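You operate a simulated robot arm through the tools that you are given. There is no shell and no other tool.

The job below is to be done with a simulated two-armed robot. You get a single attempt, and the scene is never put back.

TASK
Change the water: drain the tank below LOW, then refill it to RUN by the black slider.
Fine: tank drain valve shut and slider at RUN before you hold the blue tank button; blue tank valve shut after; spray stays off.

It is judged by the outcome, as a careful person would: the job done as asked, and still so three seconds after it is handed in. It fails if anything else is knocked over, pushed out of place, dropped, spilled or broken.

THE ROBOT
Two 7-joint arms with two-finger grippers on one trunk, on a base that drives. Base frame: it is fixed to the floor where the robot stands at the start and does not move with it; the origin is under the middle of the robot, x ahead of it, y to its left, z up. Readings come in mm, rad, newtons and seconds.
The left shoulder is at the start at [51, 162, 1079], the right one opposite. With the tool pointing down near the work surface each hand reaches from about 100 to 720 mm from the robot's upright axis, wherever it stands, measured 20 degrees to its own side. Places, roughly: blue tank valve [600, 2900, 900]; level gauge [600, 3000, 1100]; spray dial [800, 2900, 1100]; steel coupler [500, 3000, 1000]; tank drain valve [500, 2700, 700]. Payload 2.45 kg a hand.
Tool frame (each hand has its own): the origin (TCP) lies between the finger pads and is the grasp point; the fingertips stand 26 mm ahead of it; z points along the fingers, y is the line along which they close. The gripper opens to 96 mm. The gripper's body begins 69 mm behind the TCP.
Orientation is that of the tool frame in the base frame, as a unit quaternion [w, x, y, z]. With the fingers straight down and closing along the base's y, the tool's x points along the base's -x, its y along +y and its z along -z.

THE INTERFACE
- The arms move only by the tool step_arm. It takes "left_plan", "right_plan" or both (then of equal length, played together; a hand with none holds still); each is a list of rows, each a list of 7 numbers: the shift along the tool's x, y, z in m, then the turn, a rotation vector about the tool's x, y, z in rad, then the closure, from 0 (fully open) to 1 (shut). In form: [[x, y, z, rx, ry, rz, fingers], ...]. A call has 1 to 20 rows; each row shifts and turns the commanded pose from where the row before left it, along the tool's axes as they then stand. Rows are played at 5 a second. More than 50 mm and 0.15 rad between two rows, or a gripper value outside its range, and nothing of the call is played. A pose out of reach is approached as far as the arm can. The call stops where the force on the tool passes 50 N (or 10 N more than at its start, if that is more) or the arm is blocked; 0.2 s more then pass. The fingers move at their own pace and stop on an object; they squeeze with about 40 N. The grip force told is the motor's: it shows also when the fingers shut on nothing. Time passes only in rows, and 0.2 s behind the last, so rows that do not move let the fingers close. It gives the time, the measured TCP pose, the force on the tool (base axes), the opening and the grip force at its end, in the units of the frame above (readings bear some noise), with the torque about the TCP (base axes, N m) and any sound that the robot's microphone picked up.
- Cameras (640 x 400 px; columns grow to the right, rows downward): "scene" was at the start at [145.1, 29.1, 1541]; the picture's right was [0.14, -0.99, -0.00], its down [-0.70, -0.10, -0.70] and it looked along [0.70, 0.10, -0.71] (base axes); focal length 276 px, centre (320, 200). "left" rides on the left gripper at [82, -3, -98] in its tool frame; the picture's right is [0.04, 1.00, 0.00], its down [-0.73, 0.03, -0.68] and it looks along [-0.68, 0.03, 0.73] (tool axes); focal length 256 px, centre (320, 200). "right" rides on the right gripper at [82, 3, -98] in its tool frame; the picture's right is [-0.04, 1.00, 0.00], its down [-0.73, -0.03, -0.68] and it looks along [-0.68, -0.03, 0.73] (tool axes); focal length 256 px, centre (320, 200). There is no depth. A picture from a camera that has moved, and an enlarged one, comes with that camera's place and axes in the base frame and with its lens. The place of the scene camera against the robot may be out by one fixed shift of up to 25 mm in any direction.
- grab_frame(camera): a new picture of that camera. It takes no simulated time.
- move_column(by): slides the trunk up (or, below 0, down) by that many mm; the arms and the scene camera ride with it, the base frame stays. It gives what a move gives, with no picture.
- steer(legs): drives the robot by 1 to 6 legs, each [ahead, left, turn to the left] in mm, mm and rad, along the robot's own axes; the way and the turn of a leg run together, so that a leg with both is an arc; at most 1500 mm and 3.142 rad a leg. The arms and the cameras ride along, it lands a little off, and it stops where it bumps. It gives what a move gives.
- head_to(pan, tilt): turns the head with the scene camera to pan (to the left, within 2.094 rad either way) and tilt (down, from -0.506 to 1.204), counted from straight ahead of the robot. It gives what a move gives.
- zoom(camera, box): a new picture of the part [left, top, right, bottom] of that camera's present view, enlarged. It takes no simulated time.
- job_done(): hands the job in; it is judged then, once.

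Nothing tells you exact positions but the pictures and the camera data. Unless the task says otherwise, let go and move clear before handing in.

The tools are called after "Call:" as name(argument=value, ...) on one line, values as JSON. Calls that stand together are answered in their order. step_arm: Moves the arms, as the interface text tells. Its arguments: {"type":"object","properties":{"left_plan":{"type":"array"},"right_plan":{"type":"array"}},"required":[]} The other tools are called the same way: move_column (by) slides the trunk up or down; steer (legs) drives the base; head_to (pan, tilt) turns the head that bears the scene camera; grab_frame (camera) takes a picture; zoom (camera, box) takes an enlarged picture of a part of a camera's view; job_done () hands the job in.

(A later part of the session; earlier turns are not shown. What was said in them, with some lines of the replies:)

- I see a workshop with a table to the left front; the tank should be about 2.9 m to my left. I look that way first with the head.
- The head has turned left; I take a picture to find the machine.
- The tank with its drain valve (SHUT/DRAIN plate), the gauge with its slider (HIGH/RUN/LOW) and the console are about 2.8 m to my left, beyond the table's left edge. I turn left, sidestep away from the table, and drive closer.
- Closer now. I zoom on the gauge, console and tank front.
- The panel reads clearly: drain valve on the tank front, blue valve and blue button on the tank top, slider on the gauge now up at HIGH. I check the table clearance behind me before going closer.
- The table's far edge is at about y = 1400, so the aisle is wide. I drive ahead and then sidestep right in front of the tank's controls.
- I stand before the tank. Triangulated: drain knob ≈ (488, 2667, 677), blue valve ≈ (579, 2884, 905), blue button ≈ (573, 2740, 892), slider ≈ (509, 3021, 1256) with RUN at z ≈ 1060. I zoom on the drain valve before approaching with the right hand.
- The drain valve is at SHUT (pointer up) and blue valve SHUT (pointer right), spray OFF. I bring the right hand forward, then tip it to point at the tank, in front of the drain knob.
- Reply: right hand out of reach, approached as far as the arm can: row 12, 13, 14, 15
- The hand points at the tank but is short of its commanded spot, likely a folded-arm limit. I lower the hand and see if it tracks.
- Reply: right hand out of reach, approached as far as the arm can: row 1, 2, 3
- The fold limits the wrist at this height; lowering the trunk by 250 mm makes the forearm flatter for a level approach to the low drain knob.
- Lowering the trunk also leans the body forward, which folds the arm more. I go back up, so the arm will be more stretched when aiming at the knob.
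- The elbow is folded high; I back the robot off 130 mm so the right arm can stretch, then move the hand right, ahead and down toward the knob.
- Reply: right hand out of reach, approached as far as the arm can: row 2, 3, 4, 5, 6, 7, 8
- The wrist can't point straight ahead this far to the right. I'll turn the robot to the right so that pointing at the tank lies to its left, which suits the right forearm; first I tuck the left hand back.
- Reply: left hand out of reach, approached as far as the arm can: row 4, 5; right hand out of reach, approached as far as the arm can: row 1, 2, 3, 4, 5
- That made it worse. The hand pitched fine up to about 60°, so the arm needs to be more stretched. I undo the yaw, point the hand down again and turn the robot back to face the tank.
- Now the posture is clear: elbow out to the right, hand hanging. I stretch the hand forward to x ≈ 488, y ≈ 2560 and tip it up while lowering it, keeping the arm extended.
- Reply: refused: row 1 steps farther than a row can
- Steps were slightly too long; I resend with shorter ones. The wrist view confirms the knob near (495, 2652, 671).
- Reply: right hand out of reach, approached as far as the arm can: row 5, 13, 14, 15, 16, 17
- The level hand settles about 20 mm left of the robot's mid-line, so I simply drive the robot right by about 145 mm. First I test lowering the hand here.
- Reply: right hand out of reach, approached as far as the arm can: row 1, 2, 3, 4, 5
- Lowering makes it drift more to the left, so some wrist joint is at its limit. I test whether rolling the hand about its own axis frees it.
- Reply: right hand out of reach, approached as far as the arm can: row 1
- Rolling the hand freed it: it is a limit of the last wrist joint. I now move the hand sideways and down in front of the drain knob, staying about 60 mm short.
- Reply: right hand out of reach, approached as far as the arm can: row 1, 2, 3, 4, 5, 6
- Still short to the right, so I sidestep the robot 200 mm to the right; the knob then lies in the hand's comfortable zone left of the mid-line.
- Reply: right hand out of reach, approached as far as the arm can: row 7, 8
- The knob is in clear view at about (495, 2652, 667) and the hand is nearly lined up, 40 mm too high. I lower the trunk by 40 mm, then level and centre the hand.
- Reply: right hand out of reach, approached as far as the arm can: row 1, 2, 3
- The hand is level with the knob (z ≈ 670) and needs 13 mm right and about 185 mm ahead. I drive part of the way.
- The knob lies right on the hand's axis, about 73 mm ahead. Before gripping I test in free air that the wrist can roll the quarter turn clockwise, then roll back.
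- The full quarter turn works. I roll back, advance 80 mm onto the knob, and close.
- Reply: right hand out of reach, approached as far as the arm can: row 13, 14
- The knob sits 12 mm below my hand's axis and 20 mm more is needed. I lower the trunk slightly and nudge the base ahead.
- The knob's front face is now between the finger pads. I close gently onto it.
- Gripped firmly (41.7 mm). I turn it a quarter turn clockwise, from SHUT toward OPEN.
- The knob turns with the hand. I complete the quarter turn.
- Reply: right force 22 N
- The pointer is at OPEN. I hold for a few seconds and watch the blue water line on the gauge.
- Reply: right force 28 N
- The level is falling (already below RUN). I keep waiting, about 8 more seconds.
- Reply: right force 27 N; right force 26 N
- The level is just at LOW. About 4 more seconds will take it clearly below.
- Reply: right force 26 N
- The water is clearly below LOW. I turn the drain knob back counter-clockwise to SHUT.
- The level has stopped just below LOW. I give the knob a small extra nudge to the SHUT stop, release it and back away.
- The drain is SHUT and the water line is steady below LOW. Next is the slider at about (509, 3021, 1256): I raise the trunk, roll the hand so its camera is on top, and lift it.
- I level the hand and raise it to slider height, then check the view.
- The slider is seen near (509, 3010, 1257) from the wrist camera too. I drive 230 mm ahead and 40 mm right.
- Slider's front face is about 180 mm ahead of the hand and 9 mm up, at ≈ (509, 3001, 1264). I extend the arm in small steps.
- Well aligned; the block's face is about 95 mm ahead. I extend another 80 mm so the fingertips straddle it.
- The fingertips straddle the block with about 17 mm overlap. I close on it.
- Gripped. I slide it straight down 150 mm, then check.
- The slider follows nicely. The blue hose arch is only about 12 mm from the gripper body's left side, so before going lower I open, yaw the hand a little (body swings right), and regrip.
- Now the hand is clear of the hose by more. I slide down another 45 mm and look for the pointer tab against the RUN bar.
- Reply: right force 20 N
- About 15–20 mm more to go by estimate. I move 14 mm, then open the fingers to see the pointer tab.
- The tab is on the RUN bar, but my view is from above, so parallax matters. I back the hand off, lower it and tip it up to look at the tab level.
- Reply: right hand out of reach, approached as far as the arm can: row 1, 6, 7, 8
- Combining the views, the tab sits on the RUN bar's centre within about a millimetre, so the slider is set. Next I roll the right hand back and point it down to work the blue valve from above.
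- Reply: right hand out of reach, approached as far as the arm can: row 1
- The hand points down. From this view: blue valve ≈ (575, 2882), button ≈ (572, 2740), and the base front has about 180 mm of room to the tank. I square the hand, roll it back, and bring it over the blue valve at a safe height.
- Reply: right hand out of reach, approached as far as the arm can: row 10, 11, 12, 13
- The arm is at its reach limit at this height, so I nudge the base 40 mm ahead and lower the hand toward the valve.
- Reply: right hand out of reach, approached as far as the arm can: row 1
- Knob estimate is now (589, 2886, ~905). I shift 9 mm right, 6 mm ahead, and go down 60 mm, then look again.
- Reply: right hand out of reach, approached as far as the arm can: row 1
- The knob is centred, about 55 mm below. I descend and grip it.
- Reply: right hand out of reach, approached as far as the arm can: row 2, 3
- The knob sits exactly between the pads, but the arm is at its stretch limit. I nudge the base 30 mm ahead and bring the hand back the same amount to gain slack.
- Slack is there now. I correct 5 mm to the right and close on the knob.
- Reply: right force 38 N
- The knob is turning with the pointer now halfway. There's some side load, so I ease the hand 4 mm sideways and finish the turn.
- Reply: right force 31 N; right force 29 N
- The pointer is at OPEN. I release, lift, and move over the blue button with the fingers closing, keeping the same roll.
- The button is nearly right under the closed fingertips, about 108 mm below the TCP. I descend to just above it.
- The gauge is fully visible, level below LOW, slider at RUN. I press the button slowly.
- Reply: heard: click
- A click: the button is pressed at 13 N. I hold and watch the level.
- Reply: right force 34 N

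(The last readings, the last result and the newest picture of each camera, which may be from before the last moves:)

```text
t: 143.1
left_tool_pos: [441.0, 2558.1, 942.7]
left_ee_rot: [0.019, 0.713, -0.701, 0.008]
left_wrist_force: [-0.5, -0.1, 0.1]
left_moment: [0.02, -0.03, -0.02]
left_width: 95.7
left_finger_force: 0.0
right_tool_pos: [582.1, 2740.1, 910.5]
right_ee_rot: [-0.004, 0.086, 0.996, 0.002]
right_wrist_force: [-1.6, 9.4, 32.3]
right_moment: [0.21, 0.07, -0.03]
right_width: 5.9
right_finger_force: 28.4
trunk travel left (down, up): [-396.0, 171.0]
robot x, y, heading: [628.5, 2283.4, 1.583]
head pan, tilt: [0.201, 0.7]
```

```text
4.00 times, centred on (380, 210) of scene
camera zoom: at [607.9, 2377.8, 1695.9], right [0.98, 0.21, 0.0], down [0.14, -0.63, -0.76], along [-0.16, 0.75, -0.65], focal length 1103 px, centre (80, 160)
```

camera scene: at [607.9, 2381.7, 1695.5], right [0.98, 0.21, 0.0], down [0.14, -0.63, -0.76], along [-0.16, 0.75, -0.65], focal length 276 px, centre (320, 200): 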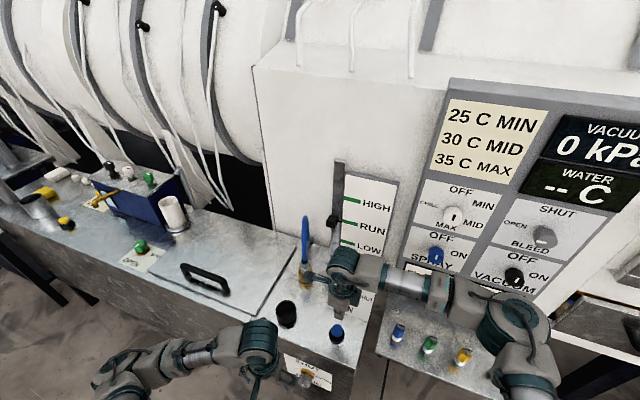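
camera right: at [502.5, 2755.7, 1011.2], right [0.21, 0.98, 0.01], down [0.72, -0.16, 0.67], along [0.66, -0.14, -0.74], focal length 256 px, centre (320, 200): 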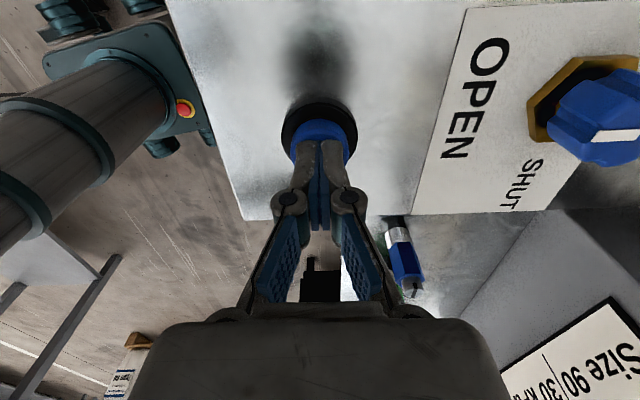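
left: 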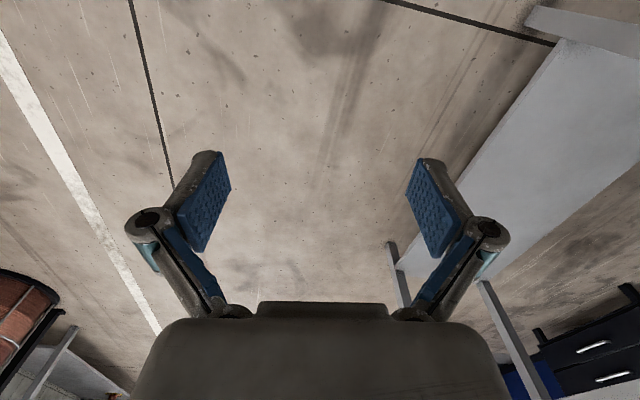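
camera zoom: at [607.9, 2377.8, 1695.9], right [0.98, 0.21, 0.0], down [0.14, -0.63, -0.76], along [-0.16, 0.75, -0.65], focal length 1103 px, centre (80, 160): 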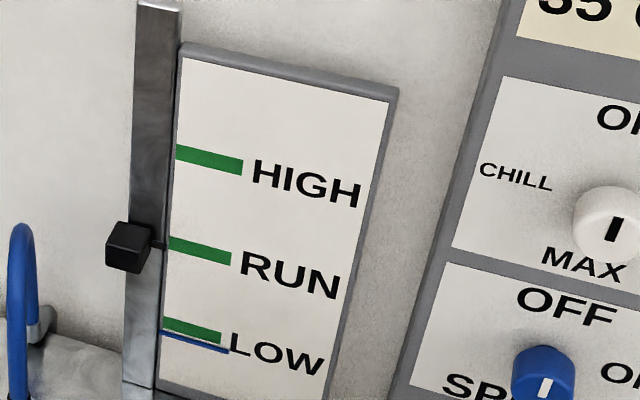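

The level is rising. I keep holding, about 12 more seconds before the next look.

Call:
step_arm(right_plan=[[0, 0, -0.0005, 0, 0, 0, 1], [0, 0, 0, 0, 0, 0, 1], [0, 0, 0, 0, 0, 0, 1], [0, 0, 0, 0, 0, 0, 1], [0, 0, 0, 0, 0, 0, 1], [0, 0, 0, 0, 0, 0, 1], [0, 0, 0, 0, 0, 0, 1], [0, 0, 0, 0, 0, 0, 1], [0, 0, 0, 0, 0, 0, 1], [0, 0, 0, 0, 0, 0, 1], [0, 0, 0, 0, 0, 0, 1], [0, 0, 0, 0, 0, 0, 1], [0, 0, 0, 0, 0, 0, 1], [0, 0, 0, 0, 0, 0, 1], [0, 0, 0, 0, 0, 0, 1], [0, 0, 0, 0, 0, 0, 1], [0, 0, 0, 0, 0, 0, 1], [0, 0, 0, 0, 0, 0, 1], [0, 0, 0, 0, 0, 0, 1], [0, 0, 0, 0, 0, 0, 1]])

Call:
step_arm(right_plan=[[0, 0, 0, 0, 0, 0, 1], [0, 0, 0, 0, 0, 0, 1], [0, 0, 0, 0, 0, 0, 1], [0, 0, 0, 0, 0, 0, 1], [0, 0, 0, 0, 0, 0, 1], [0, 0, 0, 0, 0, 0, 1], [0, 0, 0, 0, 0, 0, 1], [0, 0, 0, 0, 0, 0, 1], [0, 0, 0, 0, 0, 0, 1], [0, 0, 0, 0, 0, 0, 1], [0, 0, 0, 0, 0, 0, 1], [0, 0, 0, 0, 0, 0, 1], [0, 0, 0, 0, 0, 0, 1], [0, 0, 0, 0, 0, 0, 1], [0, 0, 0, 0, 0, 0, 1], [0, 0, 0, 0, 0, 0, 1], [0, 0, 0, 0, 0, 0, 1], [0, 0, 0, 0, 0, 0, 1], [0, 0, 0, 0, 0, 0, 1], [0, 0, 0, 0, 0, 0, 1]])

Call:
zoom(camera="scene", box=[300, 160, 460, 260])

```text
t: 147.3
left_tool_pos: [440.6, 2557.8, 942.0]
left_ee_rot: [0.02, 0.713, -0.701, 0.01]
left_wrist_force: [-0.1, -0.2, -0.3]
left_moment: [0.0, 0.0, 0.02]
left_width: 96.1
left_finger_force: 0.0
right_tool_pos: [582.5, 2739.5, 910.0]
right_ee_rot: [-0.003, 0.086, 0.996, 0.003]
right_wrist_force: [-0.7, 5.8, 30.0]
right_moment: [0.18, 0.04, -0.03]
right_width: 6.1
right_finger_force: 28.5
trunk travel left (down, up): [-396.0, 171.0]
robot x, y, heading: [628.8, 2281.3, 1.585]
head pan, tilt: [0.201, 0.7]
```

```text
t: 151.5
left_tool_pos: [440.9, 2557.6, 942.8]
left_ee_rot: [0.019, 0.713, -0.701, 0.009]
left_wrist_force: [-0.1, -0.2, -0.5]
left_moment: [-0.03, -0.05, -0.06]
left_width: 96.1
left_finger_force: 0.2
right_tool_pos: [581.9, 2739.3, 911.0]
right_ee_rot: [-0.003, 0.086, 0.996, 0.002]
right_wrist_force: [-1.7, 3.8, 28.7]
right_moment: [0.09, 0.02, -0.01]
right_width: 6.0
right_finger_force: 28.2
trunk travel left (down, up): [-396.0, 171.0]
robot x, y, heading: [628.0, 2283.4, 1.585]
head pan, tilt: [0.201, 0.7]
```

```text
4.00 times, centred on (380, 210) of scene
camera zoom: at [607.8, 2377.1, 1695.9], right [0.98, 0.21, 0.0], down [0.14, -0.63, -0.76], along [-0.16, 0.75, -0.65], focal length 1103 px, centre (80, 160)
```

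zoom: 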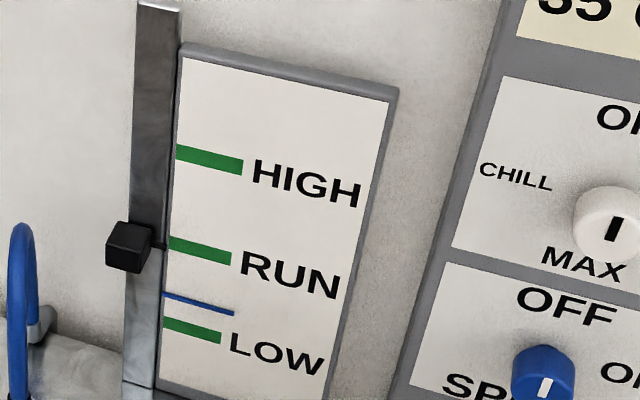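

Level is about halfway between LOW and RUN, rising 4.5 px/s; some 11 s to go. I hold 8 s more, then check finely.

Call:
step_arm(right_plan=[[0, 0, 0, 0, 0, 0, 1], [0, 0, 0, 0, 0, 0, 1], [0, 0, 0, 0, 0, 0, 1], [0, 0, 0, 0, 0, 0, 1], [0, 0, 0, 0, 0, 0, 1], [0, 0, 0, 0, 0, 0, 1], [0, 0, 0, 0, 0, 0, 1], [0, 0, 0, 0, 0, 0, 1], [0, 0, 0, 0, 0, 0, 1], [0, 0, 0, 0, 0, 0, 1], [0, 0, 0, 0, 0, 0, 1], [0, 0, 0, 0, 0, 0, 1], [0, 0, 0, 0, 0, 0, 1], [0, 0, 0, 0, 0, 0, 1], [0, 0, 0, 0, 0, 0, 1], [0, 0, 0, 0, 0, 0, 1], [0, 0, 0, 0, 0, 0, 1], [0, 0, 0, 0, 0, 0, 1], [0, 0, 0, 0, 0, 0, 1], [0, 0, 0, 0, 0, 0, 1]])

Call:
step_arm(right_plan=[[0, 0, 0, 0, 0, 0, 1], [0, 0, 0, 0, 0, 0, 1], [0, 0, 0, 0, 0, 0, 1], [0, 0, 0, 0, 0, 0, 1], [0, 0, 0, 0, 0, 0, 1], [0, 0, 0, 0, 0, 0, 1], [0, 0, 0, 0, 0, 0, 1], [0, 0, 0, 0, 0, 0, 1], [0, 0, 0, 0, 0, 0, 1], [0, 0, 0, 0, 0, 0, 1], [0, 0, 0, 0, 0, 0, 1], [0, 0, 0, 0, 0, 0, 1], [0, 0, 0, 0, 0, 0, 1], [0, 0, 0, 0, 0, 0, 1], [0, 0, 0, 0, 0, 0, 1], [0, 0, 0, 0, 0, 0, 1]])

Call:
zoom(camera="scene", box=[300, 160, 460, 260])

```text
t: 155.7
left_tool_pos: [441.4, 2557.0, 943.4]
left_ee_rot: [0.019, 0.713, -0.701, 0.009]
left_wrist_force: [0.5, 0.2, 0.2]
left_moment: [0.02, 0.01, 0.0]
left_width: 95.8
left_finger_force: 0.1
right_tool_pos: [583.3, 2739.7, 910.8]
right_ee_rot: [-0.003, 0.086, 0.996, 0.003]
right_wrist_force: [-0.6, 2.6, 29.2]
right_moment: [0.06, 0.04, 0.01]
right_width: 5.9
right_finger_force: 28.6
trunk travel left (down, up): [-396.0, 171.0]
robot x, y, heading: [630.1, 2281.2, 1.581]
head pan, tilt: [0.201, 0.7]
```

```text
t: 159.1
left_tool_pos: [440.9, 2558.5, 943.4]
left_ee_rot: [0.019, 0.713, -0.701, 0.01]
left_wrist_force: [0.7, -0.8, 0.5]
left_moment: [-0.01, 0.01, -0.01]
left_width: 96.0
left_finger_force: 0.1
right_tool_pos: [582.8, 2739.6, 911.0]
right_ee_rot: [-0.003, 0.087, 0.996, 0.003]
right_wrist_force: [-0.5, 2.5, 29.3]
right_moment: [0.02, 0.01, 0.0]
right_width: 6.0
right_finger_force: 28.3
trunk travel left (down, up): [-396.0, 171.0]
robot x, y, heading: [633.1, 2279.6, 1.582]
head pan, tilt: [0.201, 0.7]
```

```text
4.00 times, centred on (380, 210) of scene
camera zoom: at [608.2, 2376.5, 1696.0], right [0.98, 0.21, 0.0], down [0.14, -0.63, -0.76], along [-0.16, 0.75, -0.64], focal length 1103 px, centre (80, 160)
```

zoom: 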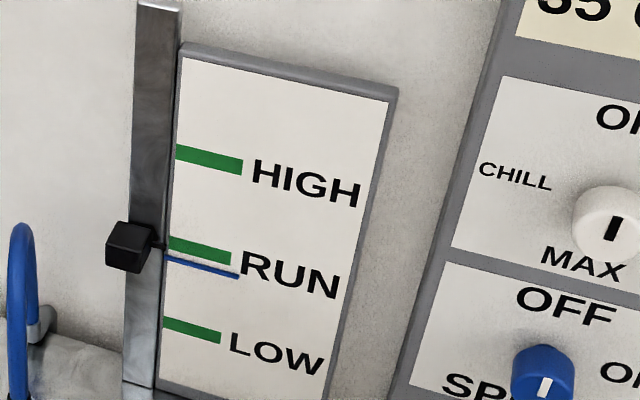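

Just below the RUN bar. I hold 2 s more and check.

Call:
step_arm(right_plan=[[0, 0, 0, 0, 0, 0, 1], [0, 0, 0, 0, 0, 0, 1], [0, 0, 0, 0, 0, 0, 1], [0, 0, 0, 0, 0, 0, 1], [0, 0, 0, 0, 0, 0, 1], [0, 0, 0, 0, 0, 0, 1], [0, 0, 0, 0, 0, 0, 1], [0, 0, 0, 0, 0, 0, 1], [0, 0, 0, 0, 0, 0, 1], [0, 0, 0, 0, 0, 0, 1]])

Call:
zoom(camera="scene", box=[330, 205, 394, 245])

```text
t: 161.3
left_tool_pos: [439.5, 2558.4, 942.6]
left_ee_rot: [0.02, 0.713, -0.701, 0.008]
left_wrist_force: [-1.4, -0.9, 0.2]
left_moment: [0.04, -0.01, -0.01]
left_width: 96.0
left_finger_force: 0.0
right_tool_pos: [582.9, 2738.1, 910.6]
right_ee_rot: [-0.003, 0.087, 0.996, 0.004]
right_wrist_force: [-0.8, 0.1, 28.9]
right_moment: [0.06, 0.06, 0.0]
right_width: 6.2
right_finger_force: 28.9
trunk travel left (down, up): [-396.0, 171.0]
robot x, y, heading: [633.5, 2279.8, 1.585]
head pan, tilt: [0.201, 0.7]
```

```text
10.00 times, centred on (362, 225) of scene
camera zoom: at [608.2, 2376.4, 1696.0], right [0.98, 0.21, 0.0], down [0.14, -0.63, -0.76], along [-0.16, 0.75, -0.64], focal length 2757 px, centre (-100, -50)
```

zoom: 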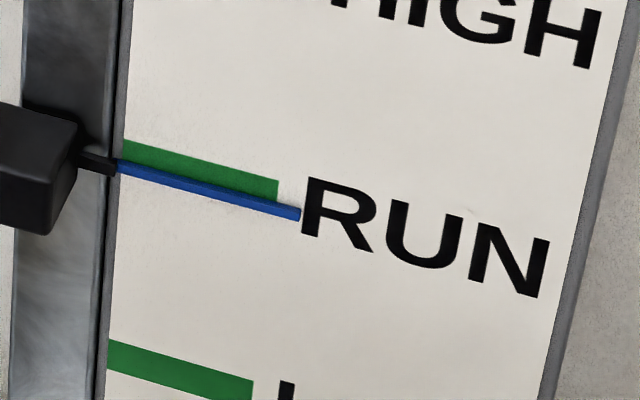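

The water line is now level with the slider's tab. I hold briefly to see if the slider has cut off the fill.

Call:
step_arm(right_plan=[[0, 0, 0, 0, 0, 0, 1], [0, 0, 0, 0, 0, 0, 1]])

Call:
zoom(camera="scene", box=[330, 205, 394, 245])

```text
t: 161.9
left_tool_pos: [440.5, 2557.0, 942.9]
left_ee_rot: [0.02, 0.713, -0.701, 0.009]
left_wrist_force: [0.9, 0.5, 0.4]
left_moment: [-0.03, 0.0, 0.03]
left_width: 96.0
left_finger_force: 0.1
right_tool_pos: [583.5, 2738.6, 910.9]
right_ee_rot: [-0.003, 0.087, 0.996, 0.004]
right_wrist_force: [-0.7, 1.2, 28.8]
right_moment: [0.02, 0.03, -0.01]
right_width: 5.8
right_finger_force: 28.4
trunk travel left (down, up): [-396.0, 171.0]
robot x, y, heading: [626.5, 2282.8, 1.579]
head pan, tilt: [0.201, 0.7]
```

```text
10.00 times, centred on (362, 225) of scene
camera zoom: at [608.3, 2376.4, 1696.0], right [0.98, 0.21, 0.0], down [0.14, -0.63, -0.76], along [-0.16, 0.75, -0.64], focal length 2757 px, centre (-100, -50)
```

zoom: 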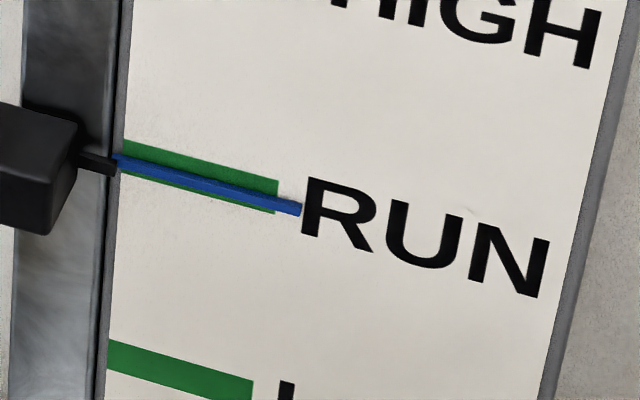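

Still creeping up. One more short hold to see whether it stops at the slider.

Call:
step_arm(right_plan=[[0, 0, 0, 0, 0, 0, 1]])

Call:
zoom(camera="scene", box=[330, 205, 394, 245])

```text
t: 162.3
left_tool_pos: [441.5, 2557.9, 942.5]
left_ee_rot: [0.02, 0.713, -0.701, 0.009]
left_wrist_force: [0.4, 0.3, 0.6]
left_moment: [0.02, -0.02, 0.01]
left_width: 95.9
left_finger_force: 0.0
right_tool_pos: [582.6, 2738.2, 910.3]
right_ee_rot: [-0.004, 0.086, 0.996, 0.003]
right_wrist_force: [-0.2, 1.8, 28.6]
right_moment: [-0.02, 0.04, -0.04]
right_width: 5.9
right_finger_force: 28.4
trunk travel left (down, up): [-396.0, 171.0]
robot x, y, heading: [631.5, 2279.1, 1.586]
head pan, tilt: [0.201, 0.7]
```

```text
10.00 times, centred on (362, 225) of scene
camera zoom: at [608.3, 2376.4, 1696.0], right [0.98, 0.21, 0.0], down [0.14, -0.63, -0.76], along [-0.16, 0.75, -0.64], focal length 2757 px, centre (-100, -50)
```

zoom: 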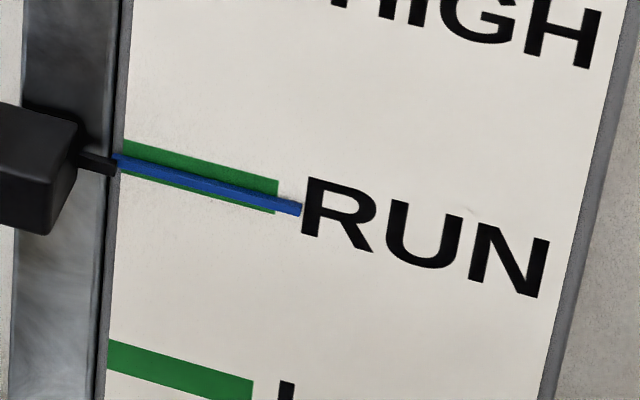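

It stopped by itself at the slider level: the fill is complete. I release the button, lift, and go back over the blue valve with open fingers.

Call:
step_arm(right_plan=[[0, 0, -0.015, 0, 0, 0, 1], [0, 0, -0.03, 0, 0, 0, 1], [0, 0, -0.035, 0, 0, 0, 1], [0.006, 0.037, 0, 0, 0, 0, 0.5], [0.006, 0.037, 0, 0, 0, 0, 0], [0.006, 0.037, 0, 0, 0, 0, 0], [0.006, 0.037, 0, 0, 0, 0, 0], [0, 0, 0, 0, 0, 0, 0]])

Call:
grab_frame(camera="right")

Call:
zoom(camera="scene", box=[300, 160, 460, 260])

```text
t: 164.1
left_tool_pos: [439.4, 2559.5, 941.8]
left_ee_rot: [0.02, 0.712, -0.701, 0.009]
left_wrist_force: [1.1, -0.1, -0.3]
left_moment: [0.0, 0.0, 0.0]
left_width: 96.0
left_finger_force: 0.3
right_tool_pos: [583.2, 2890.3, 991.8]
right_ee_rot: [-0.002, 0.085, 0.996, 0.002]
right_wrist_force: [0.1, -0.4, -0.1]
right_moment: [0.0, 0.02, 0.0]
right_width: 96.2
right_finger_force: 0.0
trunk travel left (down, up): [-396.0, 171.0]
robot x, y, heading: [633.3, 2281.9, 1.585]
head pan, tilt: [0.201, 0.7]
```

```text
taken
camera right: at [503.0, 2906.2, 1090.6], right [0.21, 0.98, 0.0], down [0.72, -0.16, 0.68], along [0.66, -0.14, -0.74], focal length 256 px, centre (320, 200)
```

right: 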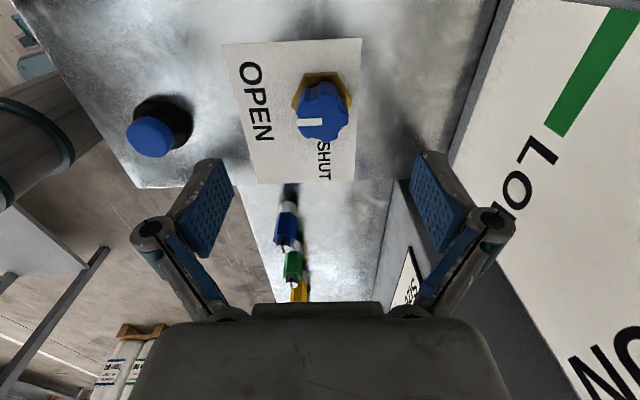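

```text
4.00 times, centred on (380, 210) of scene
camera zoom: at [606.0, 2381.3, 1695.5], right [0.98, 0.21, 0.0], down [0.14, -0.63, -0.76], along [-0.16, 0.75, -0.65], focal length 1103 px, centre (80, 160)
```

zoom: 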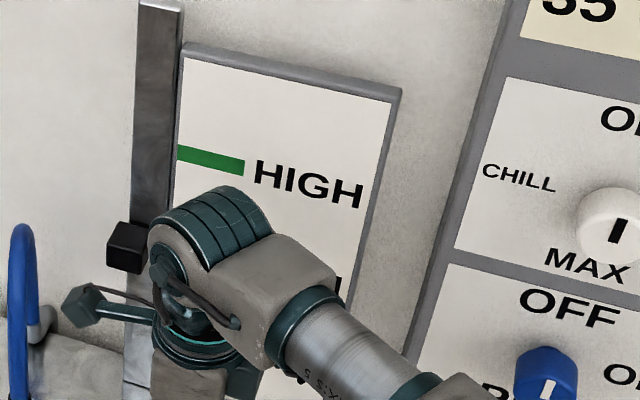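

Aligned over the valve. I descend, grip, and turn it back counter-clockwise to SHUT.

Call:
step_arm(right_plan=[[0, 0.001, 0.03, 0, 0, 0, 0], [0, 0, 0.03, 0, 0, 0, 0], [0, 0, 0.021, 0, 0, 0, 0], [0, 0, 0, 0, 0, 0, 0.5], [0, 0, 0, 0, 0, 0, 1], [0, 0, 0, 0, 0, 0, 1], [0, 0, 0, 0, 0, 0, 1]])

Call:
grab_frame(camera="right")

```text
t: 165.7
left_tool_pos: [441.3, 2557.8, 942.5]
left_ee_rot: [0.02, 0.713, -0.701, 0.01]
left_wrist_force: [-0.4, -0.1, 0.2]
left_moment: [-0.02, 0.01, 0.01]
left_width: 95.9
left_finger_force: 0.1
right_tool_pos: [582.5, 2891.7, 910.0]
right_ee_rot: [-0.002, 0.085, 0.996, 0.003]
right_wrist_force: [-2.5, 1.5, 1.6]
right_moment: [0.2, 0.0, 0.03]
right_width: 41.0
right_finger_force: 44.9
trunk travel left (down, up): [-396.0, 171.0]
robot x, y, heading: [630.7, 2280.7, 1.581]
head pan, tilt: [0.201, 0.7]
```

```text
taken
camera right: at [503.0, 2907.9, 1009.0], right [0.21, 0.98, 0.0], down [0.72, -0.16, 0.67], along [0.66, -0.14, -0.74], focal length 256 px, centre (320, 200)
```

right: 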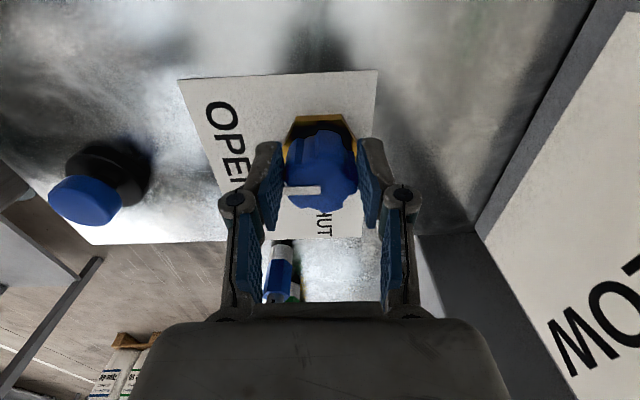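

Gripped; the knob's axis is about 6 mm off the TCP, so I turn with a small compensating shift each row.

Call:
step_arm(right_plan=[[0, -0.0008, 0, 0, 0, -0.13, 1], [0, -0.0008, 0, 0, 0, -0.13, 1], [0, -0.0008, 0, 0, 0, -0.13, 1], [0, -0.0008, 0, 0, 0, -0.13, 1], [0, -0.0008, 0, 0, 0, -0.13, 1], [0, -0.0008, 0, 0, 0, -0.13, 1]])

```text
t: 167.1
left_tool_pos: [440.6, 2558.8, 942.9]
left_ee_rot: [0.02, 0.713, -0.701, 0.008]
left_wrist_force: [1.1, -1.1, 0.2]
left_moment: [0.02, 0.02, -0.01]
left_width: 95.8
left_finger_force: 0.0
right_tool_pos: [584.3, 2884.5, 909.4]
right_ee_rot: [-0.002, -0.301, 0.954, 0.003]
right_wrist_force: [-1.2, -9.8, 1.3]
right_moment: [-0.96, 0.88, -0.07]
right_width: 40.9
right_finger_force: 44.9
trunk travel left (down, up): [-396.0, 171.0]
robot x, y, heading: [627.1, 2281.0, 1.58]
head pan, tilt: [0.201, 0.7]
```

Low forces. I complete the turn to SHUT.

Call:
step_arm(right_plan=[[0, -0.0008, 0, 0, 0, -0.13, 1], [0, -0.0008, 0, 0, 0, -0.13, 1], [0, -0.0008, 0, 0, 0, -0.13, 1], [0, -0.0008, 0, 0, 0, -0.13, 1], [0, -0.0008, 0, 0, 0, -0.13, 1], [0, -0.0008, 0, 0, 0, -0.14, 1], [0, 0, 0, 0, 0, 0, 1]])

Call:
grab_frame(camera="right")

```text
t: 168.7
left_tool_pos: [443.0, 2556.1, 943.3]
left_ee_rot: [0.021, 0.713, -0.701, 0.008]
left_wrist_force: [0.0, -0.1, 0.4]
left_moment: [0.01, -0.03, 0.04]
left_width: 96.2
left_finger_force: 0.1
right_tool_pos: [590.3, 2882.3, 909.0]
right_ee_rot: [0.0, -0.644, 0.765, 0.002]
right_wrist_force: [6.7, -24.8, -5.3]
right_moment: [-0.92, 0.13, -0.11]
right_width: 41.1
right_finger_force: 45.6
trunk travel left (down, up): [-396.0, 171.0]
robot x, y, heading: [628.6, 2280.6, 1.584]
head pan, tilt: [0.201, 0.7]
```

```text
taken
camera right: at [572.5, 2801.3, 1008.2], right [-0.98, 0.21, 0.0], down [0.16, 0.72, 0.68], along [0.14, 0.67, -0.73], focal length 256 px, centre (320, 200)
```

right: 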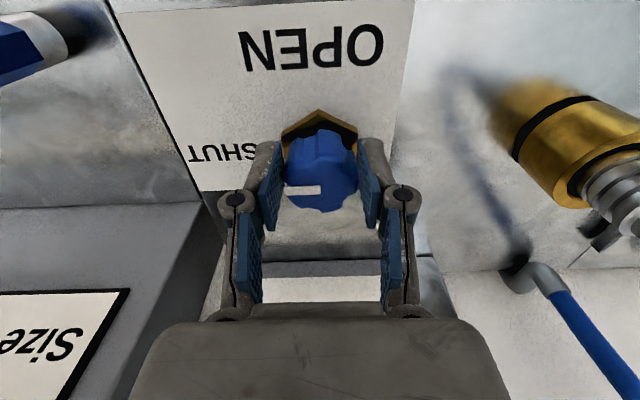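

The pointer is back at SHUT. A small extra nudge to the stop, then release and lift clear.

Call:
step_arm(right_plan=[[0.002, 0, 0, 0, 0, -0.04, 1], [0, 0, 0, 0, 0, -0.03, 1], [0, 0, 0, 0, 0, 0, 1], [0, 0, 0, 0, 0, 0, 0.5], [0, 0, 0, 0, 0, 0, 0], [0, 0, 0, 0, 0, 0, 0], [0, 0, -0.03, 0, 0, 0, 0], [0, 0, -0.03, 0, 0, 0, 0], [0, 0, -0.03, 0, 0, 0, 0], [0.03, 0, -0.02, 0, 0, 0, 0], [0.04, 0, -0.02, 0, 0, 0, 0], [0, 0, 0, 0, 0, 0, 0]])

Call:
grab_frame(camera="right")

```text
t: 171.3
left_tool_pos: [441.2, 2558.6, 941.6]
left_ee_rot: [0.021, 0.712, -0.701, 0.008]
left_wrist_force: [-0.8, -0.3, 0.1]
left_moment: [0.02, -0.02, 0.0]
left_width: 96.0
left_finger_force: 0.0
right_tool_pos: [581.8, 2812.1, 1038.2]
right_ee_rot: [0.0, -0.67, 0.742, 0.003]
right_wrist_force: [-0.1, 0.9, -0.7]
right_moment: [-0.02, -0.03, 0.0]
right_width: 96.4
right_finger_force: 0.1
trunk travel left (down, up): [-396.0, 171.0]
robot x, y, heading: [627.2, 2282.1, 1.586]
head pan, tilt: [0.201, 0.7]
```

```text
taken
camera right: at [570.7, 2730.1, 1138.0], right [-0.99, 0.14, 0.01], down [0.11, 0.72, 0.68], along [0.09, 0.67, -0.73], focal length 256 px, centre (320, 200)
```

right: 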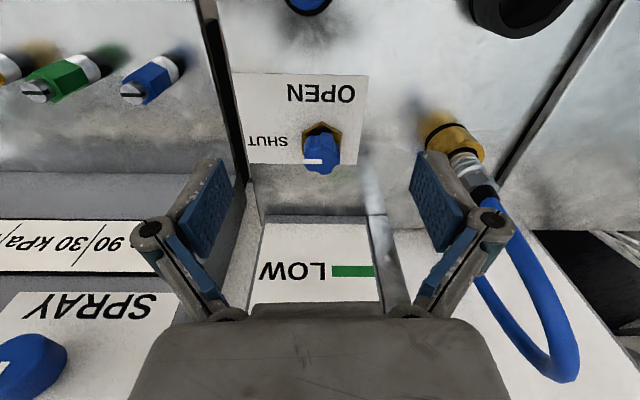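

The blue valve is at SHUT. I drive straight back to be clear and take a final look at everything.

Call:
steer(legs=[[-350, 0, 0]])

Call:
head_to(pan=0.05, tilt=0.55)

Call:
grab_frame(camera="scene")

Call:
zoom(camera="scene", box=[270, 130, 430, 230])

Call:
zoom(camera="scene", box=[250, 220, 410, 320])

```text
t: 173.6
left_tool_pos: [443.9, 2211.1, 943.0]
left_ee_rot: [0.02, 0.714, -0.7, 0.009]
left_wrist_force: [-0.9, 0.1, -0.3]
left_moment: [0.08, 0.01, -0.02]
left_width: 96.1
left_finger_force: 0.0
right_tool_pos: [584.9, 2463.3, 1038.7]
right_ee_rot: [-0.001, -0.67, 0.742, 0.003]
right_wrist_force: [-0.9, -0.2, 0.5]
right_moment: [0.01, -0.02, 0.0]
right_width: 95.9
right_finger_force: 0.1
trunk travel left (down, up): [-396.0, 171.0]
robot x, y, heading: [636.2, 1933.9, 1.58]
head pan, tilt: [0.201, 0.7]
```

```text
t: 174.3
left_tool_pos: [444.4, 2206.5, 942.9]
left_ee_rot: [0.019, 0.713, -0.7, 0.008]
left_wrist_force: [-0.2, -0.5, -0.2]
left_moment: [0.01, -0.02, 0.0]
left_width: 95.9
left_finger_force: 0.0
right_tool_pos: [587.9, 2460.1, 1041.6]
right_ee_rot: [0.001, -0.67, 0.742, 0.005]
right_wrist_force: [0.0, 0.1, 1.0]
right_moment: [0.0, -0.01, -0.06]
right_width: 96.1
right_finger_force: 0.1
trunk travel left (down, up): [-396.0, 171.0]
robot x, y, heading: [632.4, 1934.0, 1.581]
head pan, tilt: [0.051, 0.55]
```

```text
taken
camera scene: at [623.9, 2039.8, 1708.6], right [1.0, 0.06, 0.0], down [0.03, -0.52, -0.85], along [-0.05, 0.85, -0.53], focal length 276 px, centre (320, 200)
```

scene: 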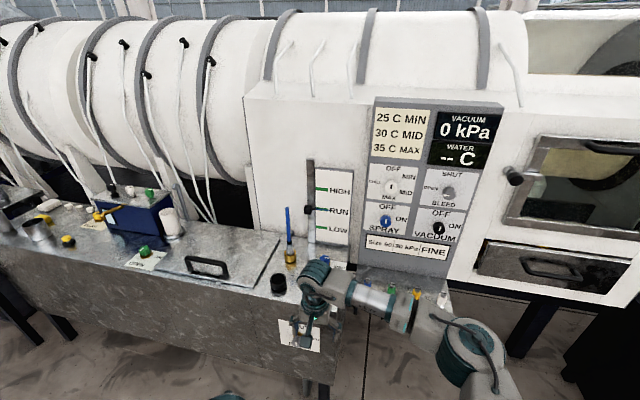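

```text
4.00 times, centred on (350, 180) of scene
camera zoom: at [623.9, 2039.8, 1708.6], right [1.0, 0.06, 0.0], down [0.03, -0.52, -0.85], along [-0.05, 0.85, -0.53], focal length 1103 px, centre (200, 280)
```

zoom: 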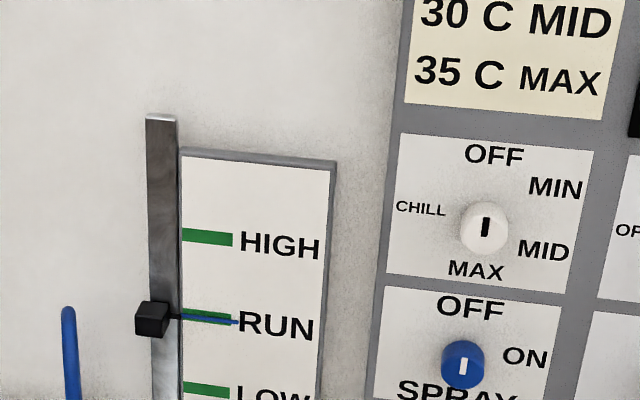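

```text
4.00 times, centred on (330, 270) of scene
camera zoom: at [623.9, 2039.8, 1708.6], right [1.0, 0.06, 0.0], down [0.03, -0.52, -0.85], along [-0.05, 0.85, -0.53], focal length 1103 px, centre (280, -80)
```

zoom: 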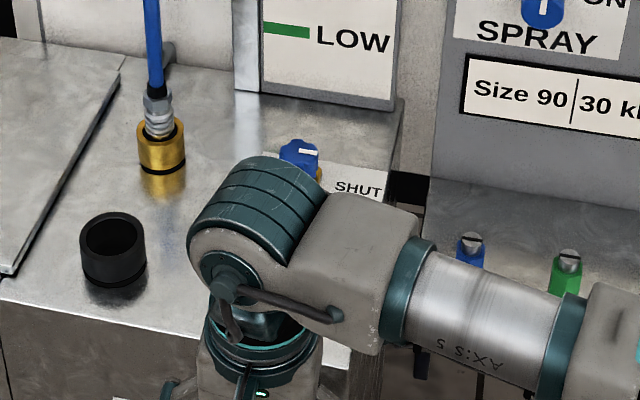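

Level and slider agree at RUN, spray OFF, blue valve SHUT. I check the drain knob and button with the wrist camera.

Call:
grab_frame(camera="right")

Call:
zoom(camera="right", box=[280, 60, 440, 260])

Call:
zoom(camera="scene", box=[298, 196, 338, 221])

```text
taken
camera right: at [574.8, 2378.0, 1139.9], right [-0.99, 0.14, 0.01], down [0.11, 0.72, 0.68], along [0.09, 0.68, -0.73], focal length 256 px, centre (320, 200)
```

right: 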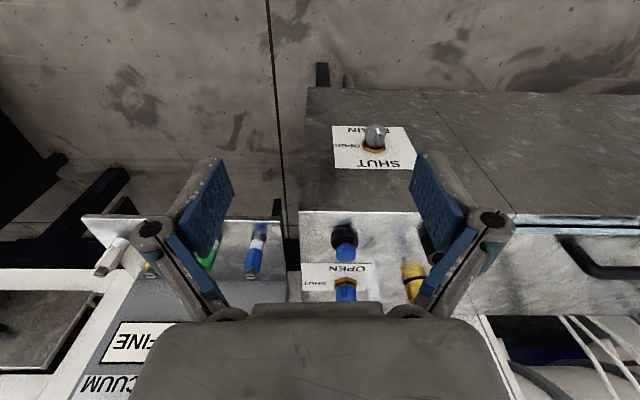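

```text
2.00 times, centred on (360, 160) of right
camera zoom: at [574.8, 2378.0, 1139.9], right [-0.99, 0.14, 0.01], down [0.11, 0.72, 0.68], along [0.09, 0.68, -0.73], focal length 512 px, centre (240, 280)
```

zoom: 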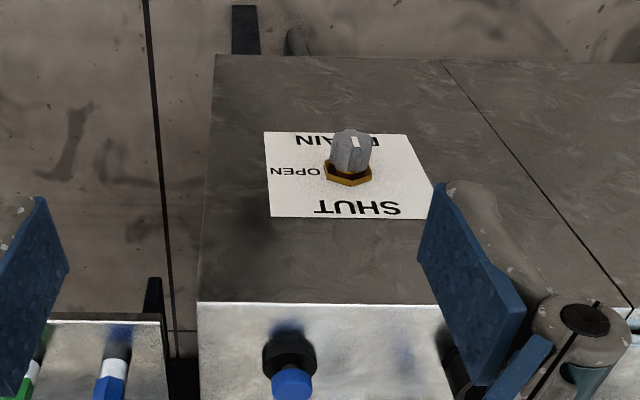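

```text
16.00 times, centred on (318, 208) of scene
camera zoom: at [623.9, 2039.8, 1708.6], right [1.0, 0.06, 0.0], down [0.03, -0.52, -0.85], along [-0.05, 0.85, -0.53], focal length 4412 px, centre (352, 64)
```

zoom: 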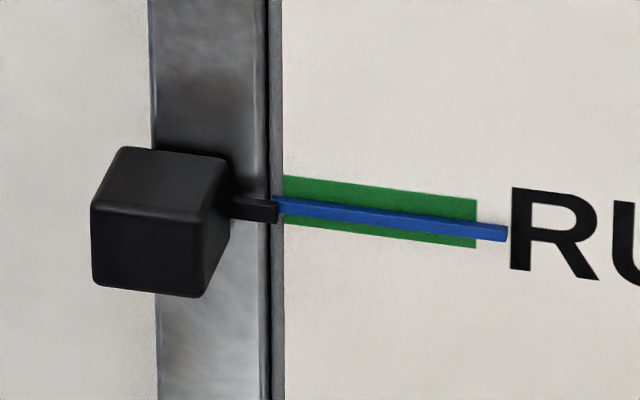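

Call:
zoom(camera="right", box=[330, 115, 420, 175])

```text
6.67 times, centred on (375, 145) of right
camera zoom: at [574.8, 2378.0, 1139.9], right [-0.99, 0.14, 0.01], down [0.11, 0.72, 0.68], along [0.09, 0.68, -0.73], focal length 1707 px, centre (-47, 567)
```

zoom: 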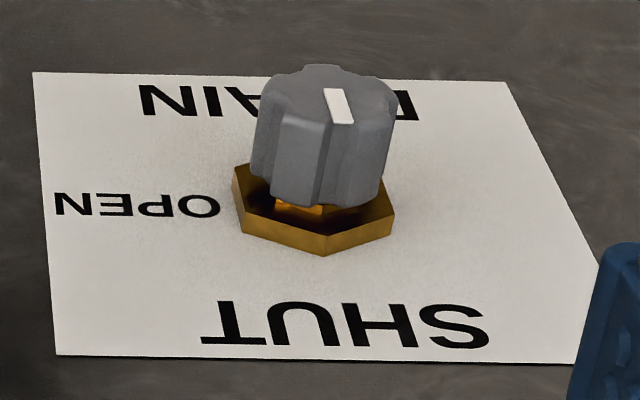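

The tank was drained below LOW and refilled to RUN. The water line sits level with the slider at RUN. The drain valve and blue tank valve both point to SHUT, and the spray is OFF. The hands are clear of the tank, so I hand in.

Call:
job_done()

```text
The job is handed in.
```

The water is changed. I drained the tank to below LOW, then refilled it to RUN, where the fill stopped by itself level with the black slider.

- **Before holding the button:** the tank drain valve was shut and the slider was at RUN, its pointer centred on the bar to within about a millimetre by camera.
- **After the fill:** I shut the blue tank valve. The level was still at RUN about 12 seconds after the fill stopped.
- **Spray:** it read OFF in every view I took, including the last one.
- **At hand-in:** the robot had let go and backed off from the tank. I saw nothing knocked over, moved or spilled.
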